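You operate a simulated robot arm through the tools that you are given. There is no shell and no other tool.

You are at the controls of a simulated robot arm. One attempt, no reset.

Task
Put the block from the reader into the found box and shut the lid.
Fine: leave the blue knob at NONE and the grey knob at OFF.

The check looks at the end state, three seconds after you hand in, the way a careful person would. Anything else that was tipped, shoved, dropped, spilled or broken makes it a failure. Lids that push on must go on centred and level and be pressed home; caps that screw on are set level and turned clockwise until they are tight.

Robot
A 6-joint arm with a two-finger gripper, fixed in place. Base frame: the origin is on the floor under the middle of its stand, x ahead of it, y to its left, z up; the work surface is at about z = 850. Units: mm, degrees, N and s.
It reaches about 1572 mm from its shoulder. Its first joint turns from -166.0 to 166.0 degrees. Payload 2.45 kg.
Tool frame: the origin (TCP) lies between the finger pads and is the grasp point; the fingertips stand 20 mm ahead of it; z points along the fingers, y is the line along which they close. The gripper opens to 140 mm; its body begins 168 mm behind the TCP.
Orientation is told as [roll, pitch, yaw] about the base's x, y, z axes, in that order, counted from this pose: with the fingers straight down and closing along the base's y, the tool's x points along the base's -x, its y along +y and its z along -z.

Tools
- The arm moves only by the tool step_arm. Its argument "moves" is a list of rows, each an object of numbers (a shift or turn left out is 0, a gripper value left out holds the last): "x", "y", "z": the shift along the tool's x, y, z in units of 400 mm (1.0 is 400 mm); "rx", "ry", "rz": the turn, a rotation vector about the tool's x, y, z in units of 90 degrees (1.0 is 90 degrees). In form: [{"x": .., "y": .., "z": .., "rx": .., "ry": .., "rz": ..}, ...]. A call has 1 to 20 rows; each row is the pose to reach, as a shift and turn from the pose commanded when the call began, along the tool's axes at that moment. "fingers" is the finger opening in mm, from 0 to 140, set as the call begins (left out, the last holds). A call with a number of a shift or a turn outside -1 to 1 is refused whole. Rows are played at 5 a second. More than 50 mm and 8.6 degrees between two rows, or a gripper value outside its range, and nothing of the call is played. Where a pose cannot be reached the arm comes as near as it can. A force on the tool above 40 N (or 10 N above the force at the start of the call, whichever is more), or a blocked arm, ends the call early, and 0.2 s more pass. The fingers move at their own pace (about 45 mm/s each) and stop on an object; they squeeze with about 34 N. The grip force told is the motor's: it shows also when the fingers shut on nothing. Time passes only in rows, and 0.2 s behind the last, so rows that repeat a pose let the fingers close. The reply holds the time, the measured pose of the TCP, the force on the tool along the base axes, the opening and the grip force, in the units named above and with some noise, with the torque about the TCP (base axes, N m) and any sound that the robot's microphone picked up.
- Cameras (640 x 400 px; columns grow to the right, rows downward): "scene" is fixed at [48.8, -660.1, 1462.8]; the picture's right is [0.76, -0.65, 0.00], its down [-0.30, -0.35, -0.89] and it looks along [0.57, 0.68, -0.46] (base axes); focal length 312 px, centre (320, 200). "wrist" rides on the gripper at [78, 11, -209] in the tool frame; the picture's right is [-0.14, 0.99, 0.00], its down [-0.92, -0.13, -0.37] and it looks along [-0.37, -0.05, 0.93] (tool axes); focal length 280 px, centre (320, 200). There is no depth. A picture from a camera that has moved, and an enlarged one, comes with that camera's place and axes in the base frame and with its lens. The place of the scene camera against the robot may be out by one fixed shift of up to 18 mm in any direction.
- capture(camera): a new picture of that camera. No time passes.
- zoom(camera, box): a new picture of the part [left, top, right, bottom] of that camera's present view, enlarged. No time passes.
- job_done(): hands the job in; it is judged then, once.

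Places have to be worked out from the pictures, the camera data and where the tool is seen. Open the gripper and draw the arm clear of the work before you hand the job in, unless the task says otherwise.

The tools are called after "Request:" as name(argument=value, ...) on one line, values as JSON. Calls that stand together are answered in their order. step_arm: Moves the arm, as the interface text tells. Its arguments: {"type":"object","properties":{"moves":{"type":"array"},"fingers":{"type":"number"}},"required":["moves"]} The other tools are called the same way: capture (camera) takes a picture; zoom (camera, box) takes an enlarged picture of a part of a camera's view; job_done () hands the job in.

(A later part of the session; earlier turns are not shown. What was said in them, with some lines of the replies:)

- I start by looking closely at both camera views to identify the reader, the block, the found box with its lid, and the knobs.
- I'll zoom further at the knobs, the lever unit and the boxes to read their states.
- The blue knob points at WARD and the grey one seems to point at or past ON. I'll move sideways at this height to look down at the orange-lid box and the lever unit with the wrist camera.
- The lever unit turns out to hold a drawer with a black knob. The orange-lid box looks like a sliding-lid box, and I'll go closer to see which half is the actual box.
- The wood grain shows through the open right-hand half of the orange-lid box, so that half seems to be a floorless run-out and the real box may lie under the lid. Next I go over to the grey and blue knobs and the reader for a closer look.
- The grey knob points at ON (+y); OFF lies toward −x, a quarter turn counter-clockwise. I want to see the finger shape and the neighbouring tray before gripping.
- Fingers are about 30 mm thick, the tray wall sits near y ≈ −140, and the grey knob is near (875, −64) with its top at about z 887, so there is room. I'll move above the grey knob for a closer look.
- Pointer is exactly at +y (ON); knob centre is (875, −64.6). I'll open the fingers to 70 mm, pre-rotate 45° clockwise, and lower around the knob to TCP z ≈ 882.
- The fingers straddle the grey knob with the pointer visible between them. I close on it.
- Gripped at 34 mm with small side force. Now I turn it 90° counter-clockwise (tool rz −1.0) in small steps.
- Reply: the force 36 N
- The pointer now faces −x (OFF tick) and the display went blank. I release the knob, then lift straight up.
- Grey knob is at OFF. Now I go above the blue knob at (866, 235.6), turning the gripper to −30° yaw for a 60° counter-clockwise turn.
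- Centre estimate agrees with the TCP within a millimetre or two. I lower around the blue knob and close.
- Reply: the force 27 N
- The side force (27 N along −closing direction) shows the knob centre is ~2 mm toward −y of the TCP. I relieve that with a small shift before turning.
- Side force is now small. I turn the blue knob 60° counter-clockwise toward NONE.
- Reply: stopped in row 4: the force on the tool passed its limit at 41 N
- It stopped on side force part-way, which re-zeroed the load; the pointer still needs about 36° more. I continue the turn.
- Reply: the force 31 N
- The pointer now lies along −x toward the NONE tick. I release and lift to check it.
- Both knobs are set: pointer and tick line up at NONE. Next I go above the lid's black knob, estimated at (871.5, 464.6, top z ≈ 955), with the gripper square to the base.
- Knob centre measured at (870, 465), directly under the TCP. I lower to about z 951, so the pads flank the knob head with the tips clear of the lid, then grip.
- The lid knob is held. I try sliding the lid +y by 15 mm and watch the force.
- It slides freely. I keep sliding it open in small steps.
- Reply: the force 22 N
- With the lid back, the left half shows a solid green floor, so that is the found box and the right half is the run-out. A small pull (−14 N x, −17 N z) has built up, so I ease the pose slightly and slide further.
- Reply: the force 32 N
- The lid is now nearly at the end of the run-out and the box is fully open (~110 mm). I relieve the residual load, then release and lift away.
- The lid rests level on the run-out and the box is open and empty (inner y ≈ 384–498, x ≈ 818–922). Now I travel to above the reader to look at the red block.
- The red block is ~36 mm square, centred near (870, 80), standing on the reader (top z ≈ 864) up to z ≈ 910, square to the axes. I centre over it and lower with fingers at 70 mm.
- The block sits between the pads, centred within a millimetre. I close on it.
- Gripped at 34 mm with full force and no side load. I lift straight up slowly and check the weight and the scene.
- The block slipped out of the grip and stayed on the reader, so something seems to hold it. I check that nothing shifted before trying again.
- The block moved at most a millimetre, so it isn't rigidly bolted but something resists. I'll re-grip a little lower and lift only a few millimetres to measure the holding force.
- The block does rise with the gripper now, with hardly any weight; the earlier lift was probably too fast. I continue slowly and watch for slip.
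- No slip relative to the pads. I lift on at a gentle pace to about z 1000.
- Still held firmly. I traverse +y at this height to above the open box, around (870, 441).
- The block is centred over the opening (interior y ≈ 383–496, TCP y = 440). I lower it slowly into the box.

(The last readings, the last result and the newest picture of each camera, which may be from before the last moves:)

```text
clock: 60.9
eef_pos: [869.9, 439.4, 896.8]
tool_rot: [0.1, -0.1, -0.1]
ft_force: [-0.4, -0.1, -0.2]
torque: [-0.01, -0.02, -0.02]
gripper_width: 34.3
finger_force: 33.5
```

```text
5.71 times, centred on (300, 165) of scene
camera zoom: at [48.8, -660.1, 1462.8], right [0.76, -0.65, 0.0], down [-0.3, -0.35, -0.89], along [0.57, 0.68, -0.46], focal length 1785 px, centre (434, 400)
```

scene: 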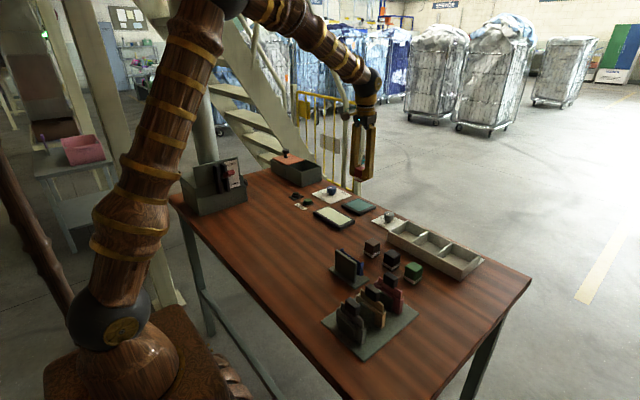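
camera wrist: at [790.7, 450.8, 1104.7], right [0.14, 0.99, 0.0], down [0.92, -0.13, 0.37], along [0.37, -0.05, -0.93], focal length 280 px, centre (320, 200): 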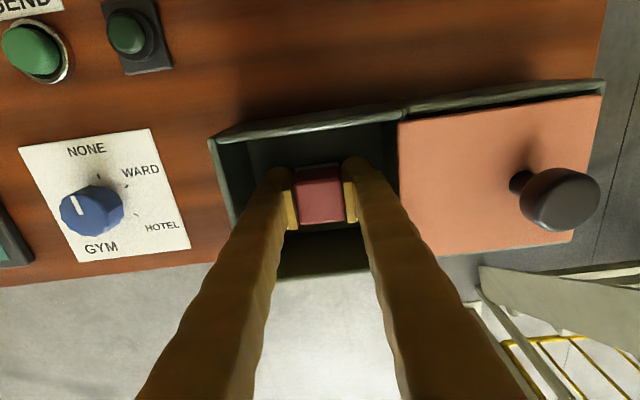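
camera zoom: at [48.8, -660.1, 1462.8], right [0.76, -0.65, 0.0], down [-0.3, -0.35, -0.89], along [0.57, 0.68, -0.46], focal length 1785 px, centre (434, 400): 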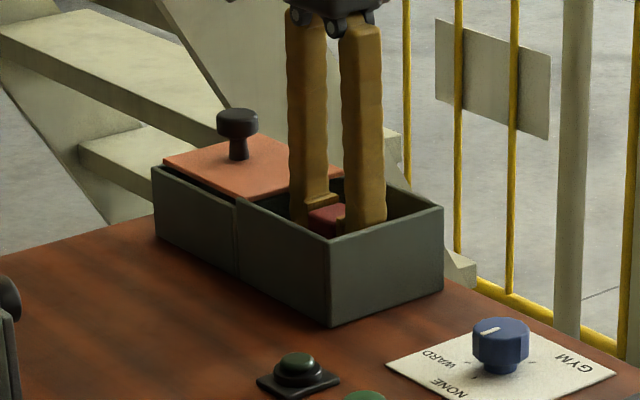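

No contact yet. I continue in 2 mm steps, checking the force for floor contact.

Request:
step_arm(moves=[{"z": 0.005}, {"z": 0.01}, {"z": 0.015}])

Request:
step_arm(moves=[{"z": 0.005}, {"z": 0.005}])

Request:
step_arm(moves=[{"z": 0.005}, {"z": 0.005}])

```text
clock: 61.7
eef_pos: [871.7, 440.5, 891.4]
tool_rot: [0.1, -0.2, -0.1]
ft_force: [0.6, -1.0, -0.6]
torque: [-0.01, 0.0, 0.0]
gripper_width: 34.3
finger_force: 33.9
```

```text
clock: 62.3
eef_pos: [870.6, 439.7, 888.1]
tool_rot: [0.1, -0.2, 0.0]
ft_force: [0.2, -0.3, -0.2]
torque: [-0.02, 0.0, 0.0]
gripper_width: 34.4
finger_force: 33.6
```

```text
clock: 62.9
eef_pos: [870.3, 439.5, 887.3]
tool_rot: [0.1, -0.2, 0.0]
ft_force: [-0.6, 0.7, -1.0]
torque: [0.0, -0.02, 0.01]
gripper_width: 34.6
finger_force: 34.2
```

Request:
step_arm(moves=[{"z": 0.004}, {"z": 0.004}])

Request:
step_arm(moves=[{"z": 0.004}, {"z": 0.004}])

Request:
zoom(camera="wrist", box=[200, 90, 460, 250])

```text
clock: 63.5
eef_pos: [871.2, 440.2, 886.2]
tool_rot: [0.1, -0.2, 0.0]
ft_force: [-2.7, -1.1, 15.1]
torque: [-0.07, 0.16, 0.01]
gripper_width: 34.8
finger_force: 33.7
```

```text
clock: 64.1
eef_pos: [870.5, 439.4, 885.2]
tool_rot: [0.1, -0.4, 0.0]
ft_force: [1.7, -1.6, 33.1]
torque: [-0.13, -0.03, 0.04]
gripper_width: 34.7
finger_force: 33.4
```

```text
2.46 times, centred on (330, 170) of wrist
camera zoom: at [791.2, 451.0, 1093.4], right [0.14, 0.99, 0.0], down [0.92, -0.13, 0.37], along [0.37, -0.05, -0.93], focal length 690 px, centre (295, 274)
```

zoom: 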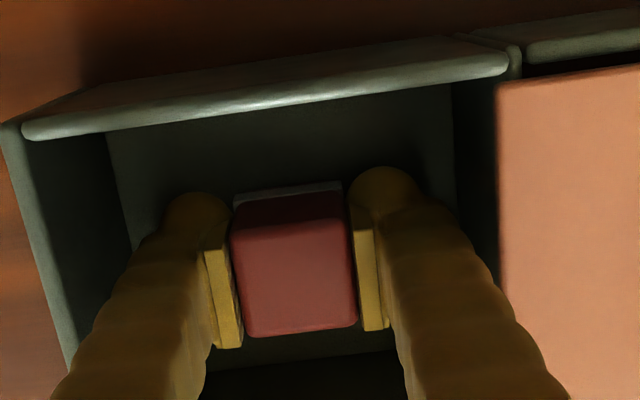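

The block is on the floor (33 N). I ease up ~3 mm to unload, then open only to 48 mm to stay clear of the box walls.

Request:
step_arm(moves=[{"z": -0.004}, {"z": -0.007}, {"z": -0.007}])

Request:
step_arm(fingers=48, moves=[{"z": 0}, {"z": 0}, {"z": 0}])

Request:
zoom(camera="wrist", box=[200, 90, 460, 250])

```text
clock: 64.9
eef_pos: [869.1, 439.2, 885.2]
tool_rot: [0.0, 0.0, -0.1]
ft_force: [0.2, 0.6, 1.3]
torque: [0.02, -0.04, 0.0]
gripper_width: 34.3
finger_force: 33.8
```

```text
clock: 65.7
eef_pos: [870.3, 439.8, 885.6]
tool_rot: [0.1, -0.2, 0.0]
ft_force: [0.6, 0.6, 0.1]
torque: [-0.01, 0.02, 0.01]
gripper_width: 47.9
finger_force: 0.0
```

```text
2.46 times, centred on (330, 170) of wrist
camera zoom: at [791.1, 450.9, 1094.8], right [0.14, 0.99, 0.0], down [0.92, -0.13, 0.37], along [0.37, -0.05, -0.93], focal length 690 px, centre (295, 274)
```

zoom: 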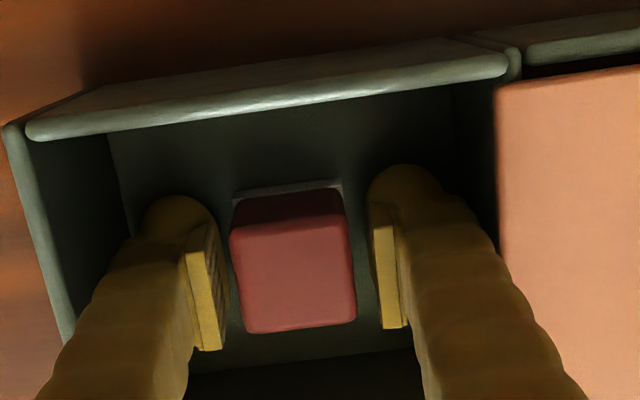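

The block stands free on the box floor. I lift straight up out of the box.

Request:
step_arm(moves=[{"z": -0.02}, {"z": -0.05}, {"z": -0.09}, {"z": -0.14}, {"z": -0.2}, {"z": -0.27}, {"z": -0.34}, {"z": -0.34}])

Request:
capture(camera="wrist")

Request:
zoom(camera="wrist", box=[200, 60, 460, 220])

Request:
zoom(camera="scene", box=[255, 130, 345, 200])

```text
clock: 67.5
eef_pos: [869.8, 438.9, 1023.1]
tool_rot: [0.2, -0.3, 0.0]
ft_force: [0.0, 0.2, 0.3]
torque: [0.02, -0.01, 0.01]
gripper_width: 47.9
finger_force: 0.0
```

```text
taken
camera wrist: at [790.3, 449.6, 1231.1], right [0.14, 0.99, 0.0], down [0.92, -0.13, 0.37], along [0.37, -0.05, -0.93], focal length 280 px, centre (320, 200)
```

wrist: 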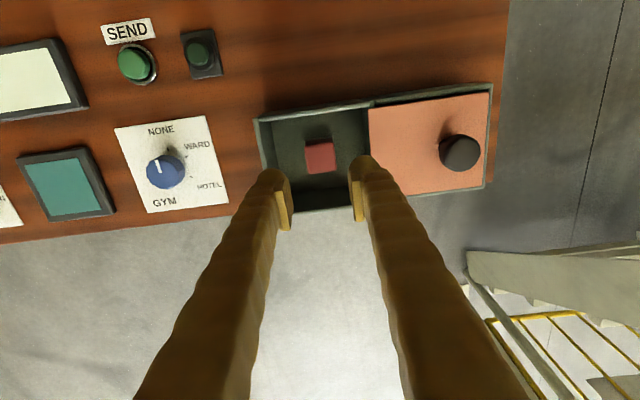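

```text
2.46 times, centred on (330, 140) of wrist
camera zoom: at [790.3, 449.6, 1231.1], right [0.14, 0.99, 0.0], down [0.92, -0.13, 0.37], along [0.37, -0.05, -0.93], focal length 690 px, centre (295, 348)
```

zoom: 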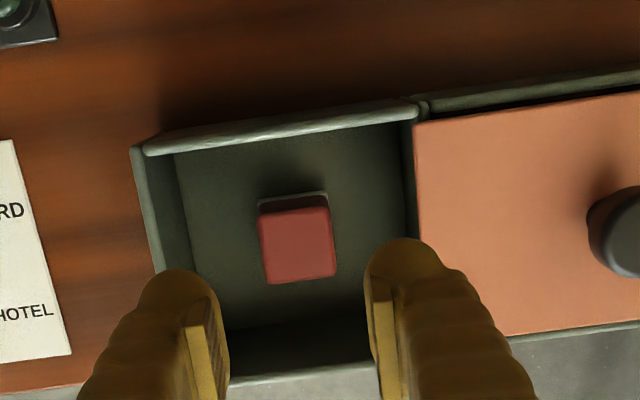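

```text
5.71 times, centred on (300, 165) of scene
camera zoom: at [48.8, -660.1, 1462.8], right [0.76, -0.65, 0.0], down [-0.3, -0.35, -0.89], along [0.57, 0.68, -0.46], focal length 1785 px, centre (434, 400)
```

zoom: 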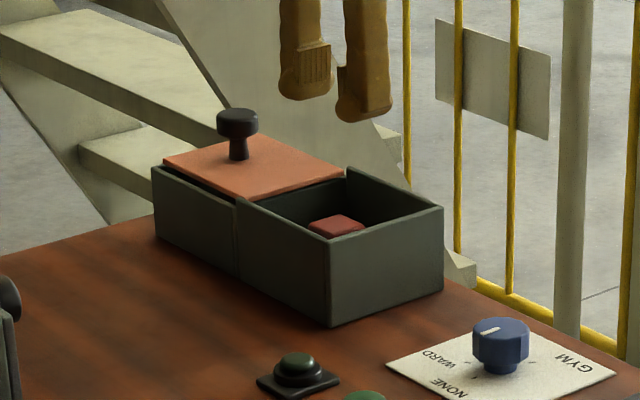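

The block stands upright in the box. Now I go back to the lid knob (≈ (870.5, 579.7)) and lower around it to z ≈ 949.

Request:
step_arm(fingers=75, moves=[{"y": 0.09}, {"y": 0.18}, {"y": 0.27}, {"y": 0.351}, {"y": 0.351, "z": 0.06}, {"y": 0.351, "z": 0.12}, {"y": 0.351, "z": 0.16}, {"y": 0.351, "z": 0.185}, {"y": 0.351, "z": 0.185}])

Request:
zoom(camera="wrist", box=[200, 90, 460, 250])

Request:
zoom(camera="scene", box=[255, 130, 345, 200])

```text
clock: 69.5
eef_pos: [870.1, 580.6, 948.2]
tool_rot: [0.1, -0.1, 0.0]
ft_force: [0.0, -0.9, 0.1]
torque: [-0.02, 0.01, 0.0]
gripper_width: 75.0
finger_force: 0.1
```

```text
2.46 times, centred on (330, 170) of wrist
camera zoom: at [791.0, 591.6, 1156.8], right [0.14, 0.99, 0.0], down [0.92, -0.13, 0.37], along [0.37, -0.05, -0.93], focal length 690 px, centre (295, 274)
```

zoom: 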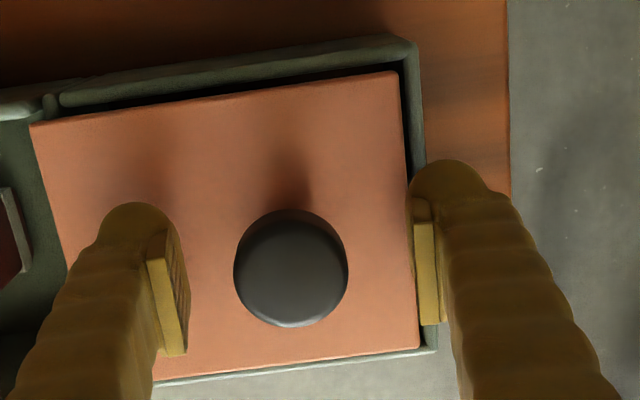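

```text
5.71 times, centred on (300, 165) of scene
camera zoom: at [48.8, -660.1, 1462.8], right [0.76, -0.65, 0.0], down [-0.3, -0.35, -0.89], along [0.57, 0.68, -0.46], focal length 1785 px, centre (434, 400)
```

zoom: 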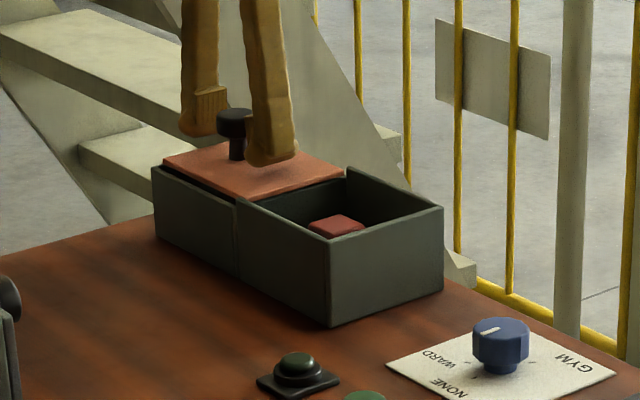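

Knob is centred between the pads and the tips are clear of the lid. I close on it.

Request:
step_arm(fingers=20, moves=[{"z": 0}, {"z": 0}, {"z": 0}, {"z": 0}, {"z": 0}])

Request:
step_arm(moves=[{"y": -0.025}, {"y": -0.05}, {"y": -0.075}, {"y": -0.1}, {"y": -0.1}])

Request:
zoom(camera="scene", box=[255, 130, 345, 200])

Request:
capture(camera="wrist")

```text
clock: 70.7
eef_pos: [870.5, 580.6, 947.7]
tool_rot: [0.1, -0.3, 0.0]
ft_force: [1.2, 0.8, -1.6]
torque: [0.0, -0.09, 0.01]
gripper_width: 32.2
finger_force: 44.8
```

```text
clock: 71.9
eef_pos: [870.5, 541.8, 949.0]
tool_rot: [0.1, 0.0, 0.0]
ft_force: [-10.4, 1.0, 3.4]
torque: [0.04, 0.13, -0.04]
gripper_width: 31.7
finger_force: 45.0
```

```text
5.71 times, centred on (300, 165) of scene
camera zoom: at [48.8, -660.1, 1462.8], right [0.76, -0.65, 0.0], down [-0.3, -0.35, -0.89], along [0.57, 0.68, -0.46], focal length 1785 px, centre (434, 400)
```

zoom: 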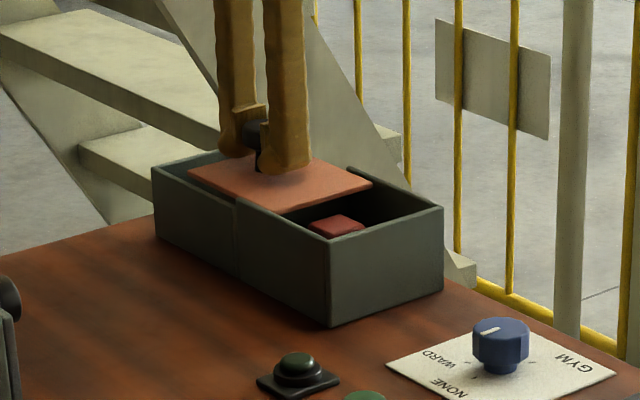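

```text
taken
camera wrist: at [791.0, 551.5, 1156.9], right [0.14, 0.99, 0.0], down [0.92, -0.13, 0.37], along [0.37, -0.05, -0.93], focal length 280 px, centre (320, 200)
```

wrist: 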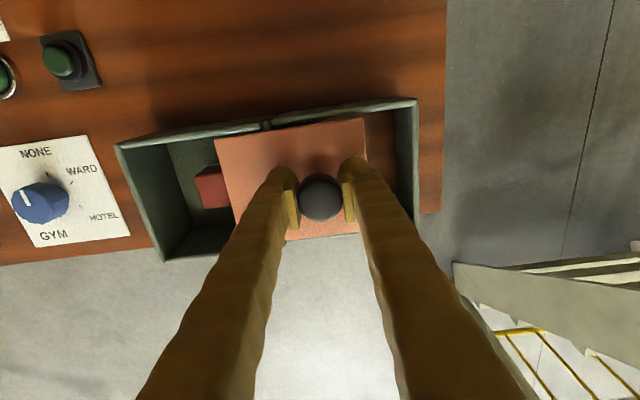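

The lid slides back smoothly and passes above the block. I continue toward closed.

Request:
step_arm(moves=[{"y": -0.025}, {"y": -0.05}, {"y": -0.075}, {"y": -0.1}, {"y": -0.125}, {"y": -0.15}, {"y": -0.15}])

Request:
capture(camera="wrist")

Request:
zoom(camera="scene", box=[255, 130, 345, 200])

```text
clock: 73.5
eef_pos: [869.4, 480.6, 949.2]
tool_rot: [0.0, -0.2, 0.1]
ft_force: [5.3, -0.1, 5.9]
torque: [-0.04, -0.01, 0.02]
gripper_width: 32.0
finger_force: 44.5
```

```text
taken
camera wrist: at [790.8, 491.0, 1156.8], right [0.14, 0.99, 0.0], down [0.92, -0.13, 0.37], along [0.37, -0.05, -0.93], focal length 280 px, centre (320, 200)
```

wrist: 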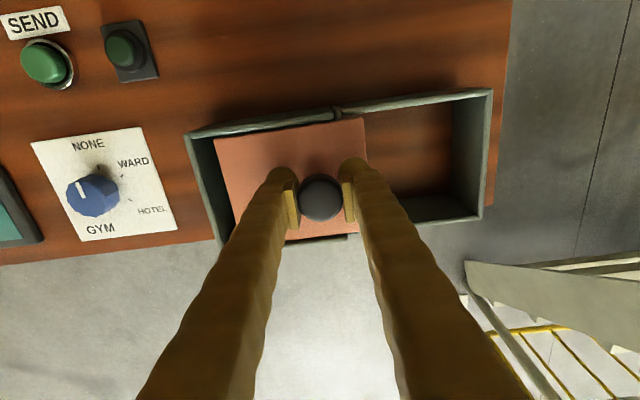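

```text
5.71 times, centred on (300, 165) of scene
camera zoom: at [48.8, -660.1, 1462.8], right [0.76, -0.65, 0.0], down [-0.3, -0.35, -0.89], along [0.57, 0.68, -0.46], focal length 1785 px, centre (434, 400)
```

zoom: 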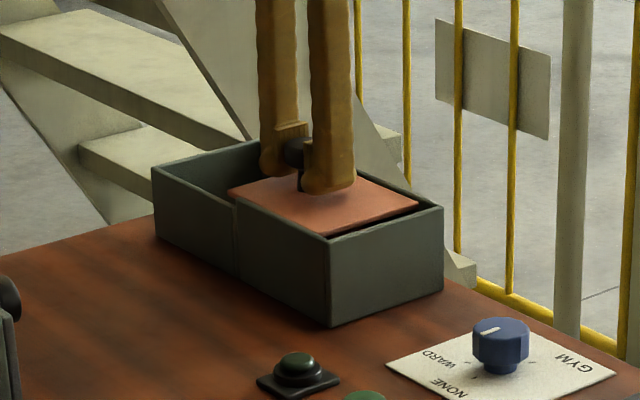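

About 16 mm remain. I slide the rest in small steps, watching for the end stop.

Request:
step_arm(moves=[{"y": -0.0125}, {"y": -0.025}, {"y": -0.0325}, {"y": -0.0375}, {"y": -0.0375}])

Request:
step_arm(moves=[{"y": -0.0025}, {"y": -0.0025}])

Request:
zoom(camera="wrist", box=[180, 90, 440, 260])

```text
clock: 74.7
eef_pos: [870.2, 465.2, 949.9]
tool_rot: [0.1, -0.2, 0.0]
ft_force: [3.1, 0.0, 8.7]
torque: [0.03, -0.01, -0.01]
gripper_width: 32.2
finger_force: 45.4
```

```text
clock: 75.3
eef_pos: [869.9, 464.4, 948.1]
tool_rot: [0.1, -0.2, 0.0]
ft_force: [7.2, 7.2, 4.1]
torque: [0.07, -0.05, -0.02]
gripper_width: 31.9
finger_force: 44.6
```

```text
2.35 times, centred on (310, 175) of wrist
camera zoom: at [790.8, 475.5, 1156.8], right [0.14, 0.99, 0.0], down [0.92, -0.13, 0.37], along [0.37, -0.05, -0.93], focal length 660 px, centre (344, 259)
```

zoom: 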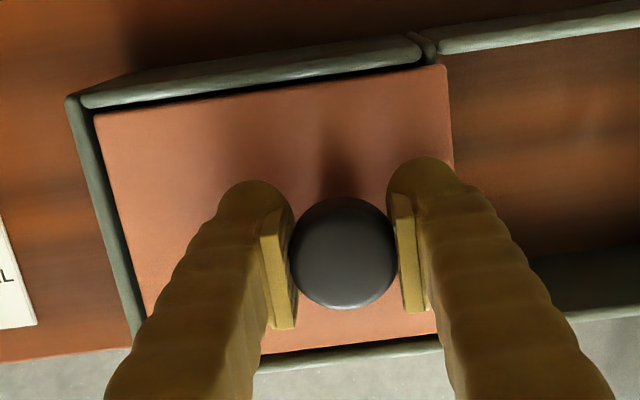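

The stop is starting to push back (7 N). I press 1–2 mm more to be sure it is fully home.

Request:
step_arm(moves=[{"y": -0.0025}, {"y": -0.0025}])

Request:
step_arm(moves=[{"y": -0.0025}, {"y": -0.0025}])

```text
clock: 75.9
eef_pos: [870.8, 466.2, 948.5]
tool_rot: [0.2, -0.3, 0.0]
ft_force: [14.3, 32.2, 0.5]
torque: [0.07, -0.1, -0.05]
gripper_width: 31.8
finger_force: 44.5
```

```text
clock: 76.3
eef_pos: [869.1, 465.7, 947.3]
tool_rot: [0.2, -0.4, 0.0]
ft_force: [1.8, 8.9, -2.6]
torque: [0.05, -0.03, -0.05]
gripper_width: 31.9
finger_force: 45.2
stopped in row 1: the force on the tool passed its limit at 48 N (the readings are from after the stop); the commanded pose is now the measured one
```

The lid is hard against its end stop. I release the knob and lift away.

Request:
step_arm(fingers=72, moves=[{"z": 0}, {"z": 0}, {"z": 0}, {"z": 0}])

Request:
step_arm(moves=[{"z": -0.04}, {"z": -0.1}, {"z": -0.18}, {"z": -0.28}, {"z": -0.38}, {"z": -0.38}])

Request:
zoom(camera="wrist", box=[200, 60, 460, 220])

Request:
zoom(camera="scene", box=[255, 130, 345, 200])

Request:
capture(camera="scene")

```text
clock: 77.3
eef_pos: [870.1, 464.9, 947.7]
tool_rot: [0.2, -0.2, 0.0]
ft_force: [-0.6, 0.0, -0.1]
torque: [0.01, 0.02, 0.0]
gripper_width: 72.1
finger_force: 0.0
```

```text
clock: 78.7
eef_pos: [868.2, 463.7, 1101.0]
tool_rot: [0.2, -0.3, 0.0]
ft_force: [0.5, -0.8, -0.2]
torque: [-0.01, -0.03, -0.02]
gripper_width: 71.8
finger_force: 0.1
```

```text
2.46 times, centred on (330, 140) of wrist
camera zoom: at [788.7, 473.9, 1309.0], right [0.14, 0.99, 0.0], down [0.92, -0.13, 0.37], along [0.37, -0.05, -0.93], focal length 690 px, centre (295, 348)
```

zoom: 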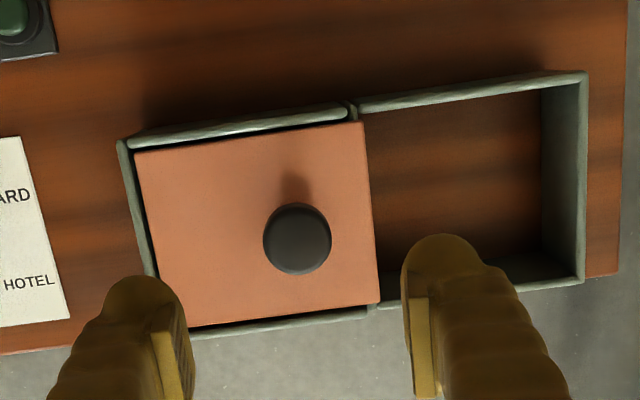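

```text
5.71 times, centred on (300, 165) of scene
camera zoom: at [48.8, -660.1, 1462.8], right [0.76, -0.65, 0.0], down [-0.3, -0.35, -0.89], along [0.57, 0.68, -0.46], focal length 1785 px, centre (434, 400)
```

zoom: 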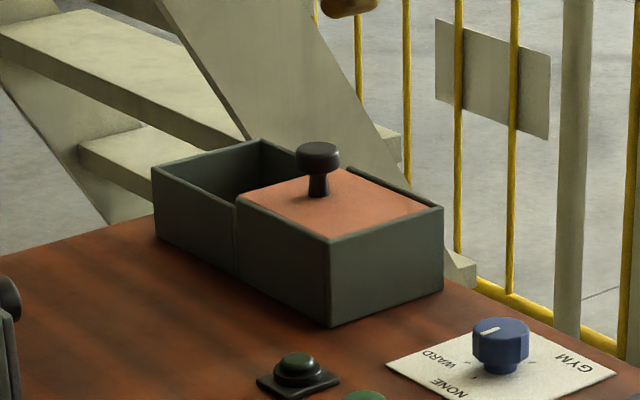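

```text
taken
```

scene: 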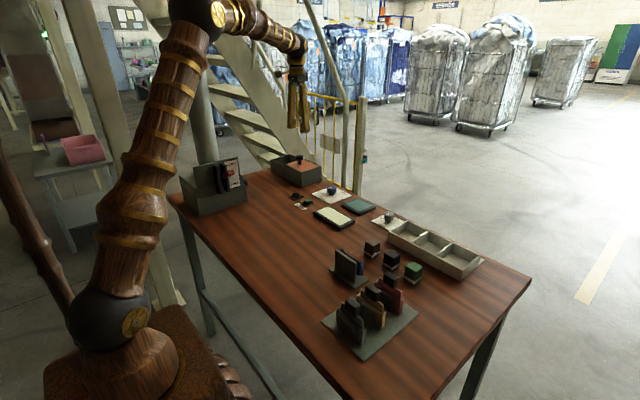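

The lid is shut against its stop, as it was at the start, with the block inside. I move the arm back and up clear of the work, then verify knobs and surroundings.

Request:
step_arm(fingers=100, moves=[{"x": 0.03, "y": -0.08, "z": -0.03}, {"x": 0.06, "y": -0.17, "z": -0.06}, {"x": 0.09, "y": -0.26, "z": -0.09}, {"x": 0.12, "y": -0.35, "z": -0.12}, {"x": 0.15, "y": -0.44, "z": -0.15}, {"x": 0.19, "y": -0.52, "z": -0.19}, {"x": 0.23, "y": -0.6, "z": -0.22}, {"x": 0.27, "y": -0.66, "z": -0.25}, {"x": 0.27, "y": -0.66, "z": -0.25}])

Request:
capture(camera="wrist")

Request:
zoom(camera="wrist", box=[220, 80, 420, 230])

Request:
zoom(camera="scene", box=[290, 160, 430, 245])

Request:
zoom(camera="scene", box=[305, 178, 355, 210])

Request:
zoom(camera="scene", box=[365, 200, 415, 232])

Request:
zoom(camera="scene", box=[20, 100, 120, 220])

```text
clock: 80.7
eef_pos: [761.5, 199.3, 1199.0]
tool_rot: [0.2, -0.2, 0.1]
ft_force: [0.2, -0.6, -0.4]
torque: [-0.01, 0.03, -0.01]
gripper_width: 100.1
finger_force: 0.1
```

```text
taken
camera wrist: at [682.2, 209.0, 1407.4], right [0.14, 0.99, 0.0], down [0.92, -0.13, 0.37], along [0.37, -0.05, -0.93], focal length 280 px, centre (320, 200)
```

wrist: 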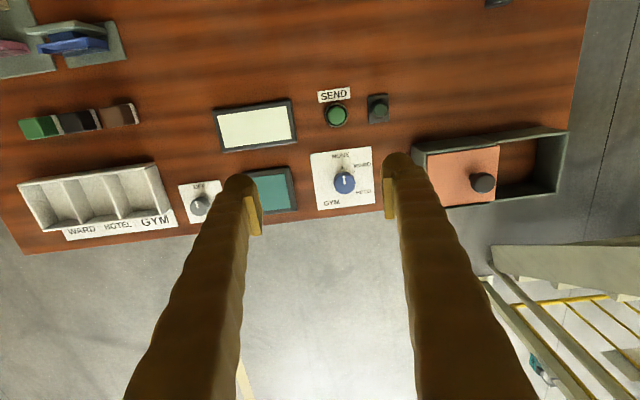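

```text
2.67 times, centred on (320, 155) of wrist
camera zoom: at [682.2, 209.0, 1407.4], right [0.14, 0.99, 0.0], down [0.92, -0.13, 0.37], along [0.37, -0.05, -0.93], focal length 748 px, centre (320, 320)
```

zoom: 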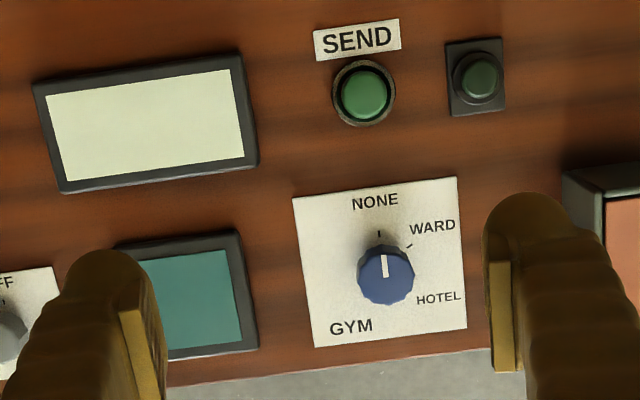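

```text
4.57 times, centred on (360, 202) of scene
camera zoom: at [48.8, -660.1, 1462.8], right [0.76, -0.65, 0.0], down [-0.3, -0.35, -0.89], along [0.57, 0.68, -0.46], focal length 1428 px, centre (137, 189)
```

zoom: 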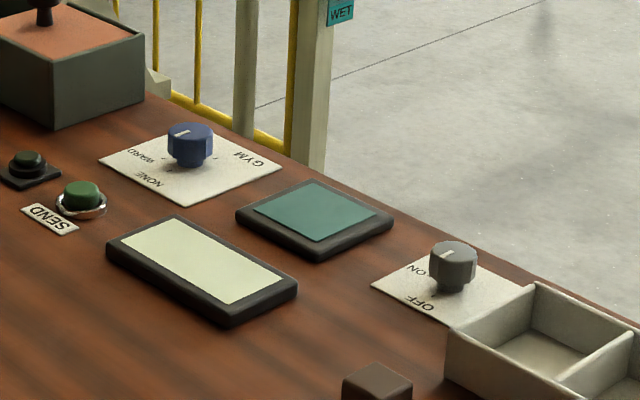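

```text
12.50 times, centred on (330, 194) of scene
camera zoom: at [48.8, -660.1, 1462.8], right [0.76, -0.65, 0.0], down [-0.3, -0.35, -0.89], along [0.57, 0.68, -0.46], focal length 3905 px, centre (195, 275)
```

zoom: 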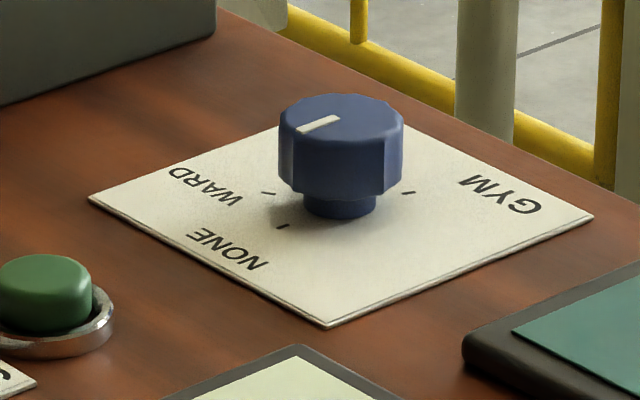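

```text
12.50 times, centred on (390, 216) of scene
camera zoom: at [48.8, -660.1, 1462.8], right [0.76, -0.65, 0.0], down [-0.3, -0.35, -0.89], along [0.57, 0.68, -0.46], focal length 3905 px, centre (-555, 0)
```

zoom: 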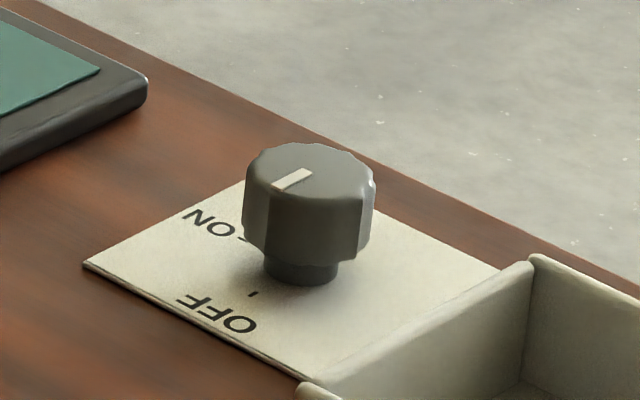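

```text
3.33 times, centred on (70, 160) of scene
camera zoom: at [48.8, -660.1, 1462.8], right [0.76, -0.65, 0.0], down [-0.3, -0.35, -0.89], along [0.57, 0.68, -0.46], focal length 1041 px, centre (1153, 333)
```

zoom: 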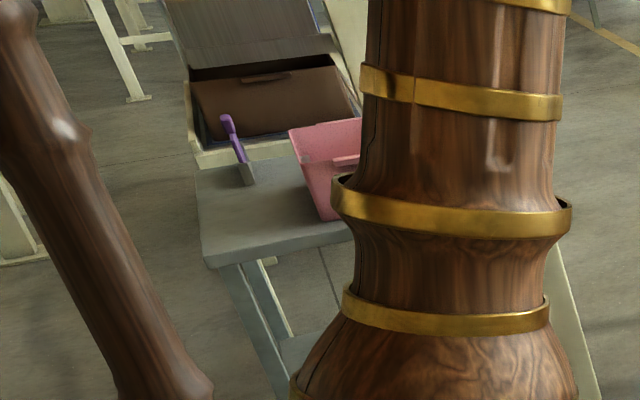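

The reader is empty with the block inside the shut found box. The blue knob is at NONE, the grey knob is at OFF, nothing else has moved, and the arm is clear with the gripper open. I hand the job in.

Request:
job_done()

```text
The job is handed in.
```

I put the red block from the reader into the found box and shut the lid. The blue knob is at NONE and the grey knob at OFF. I've handed the job in, but no verdict has come back yet.

- **Found box:** No label said "found". I took it to be the box with the sliding orange lid, the only lidded box on the table.
- **Block:** On the first try it slipped out of the grip and moved about a millimetre on the reader. The second, slower lift held, and I set it down upright on the box floor.
- **Lid:** I slid it back until it was hard against its end stop. That last push passed the force limit at 48 N, and the lid sat straight and level afterwards.
- **Knobs:** Blue had been at WARD and grey at ON. The pointers now line up with the NONE and OFF marks, and the display went blank when grey went to OFF.

In the final pictures nothing else looked moved. The arm is drawn clear with the gripper open.
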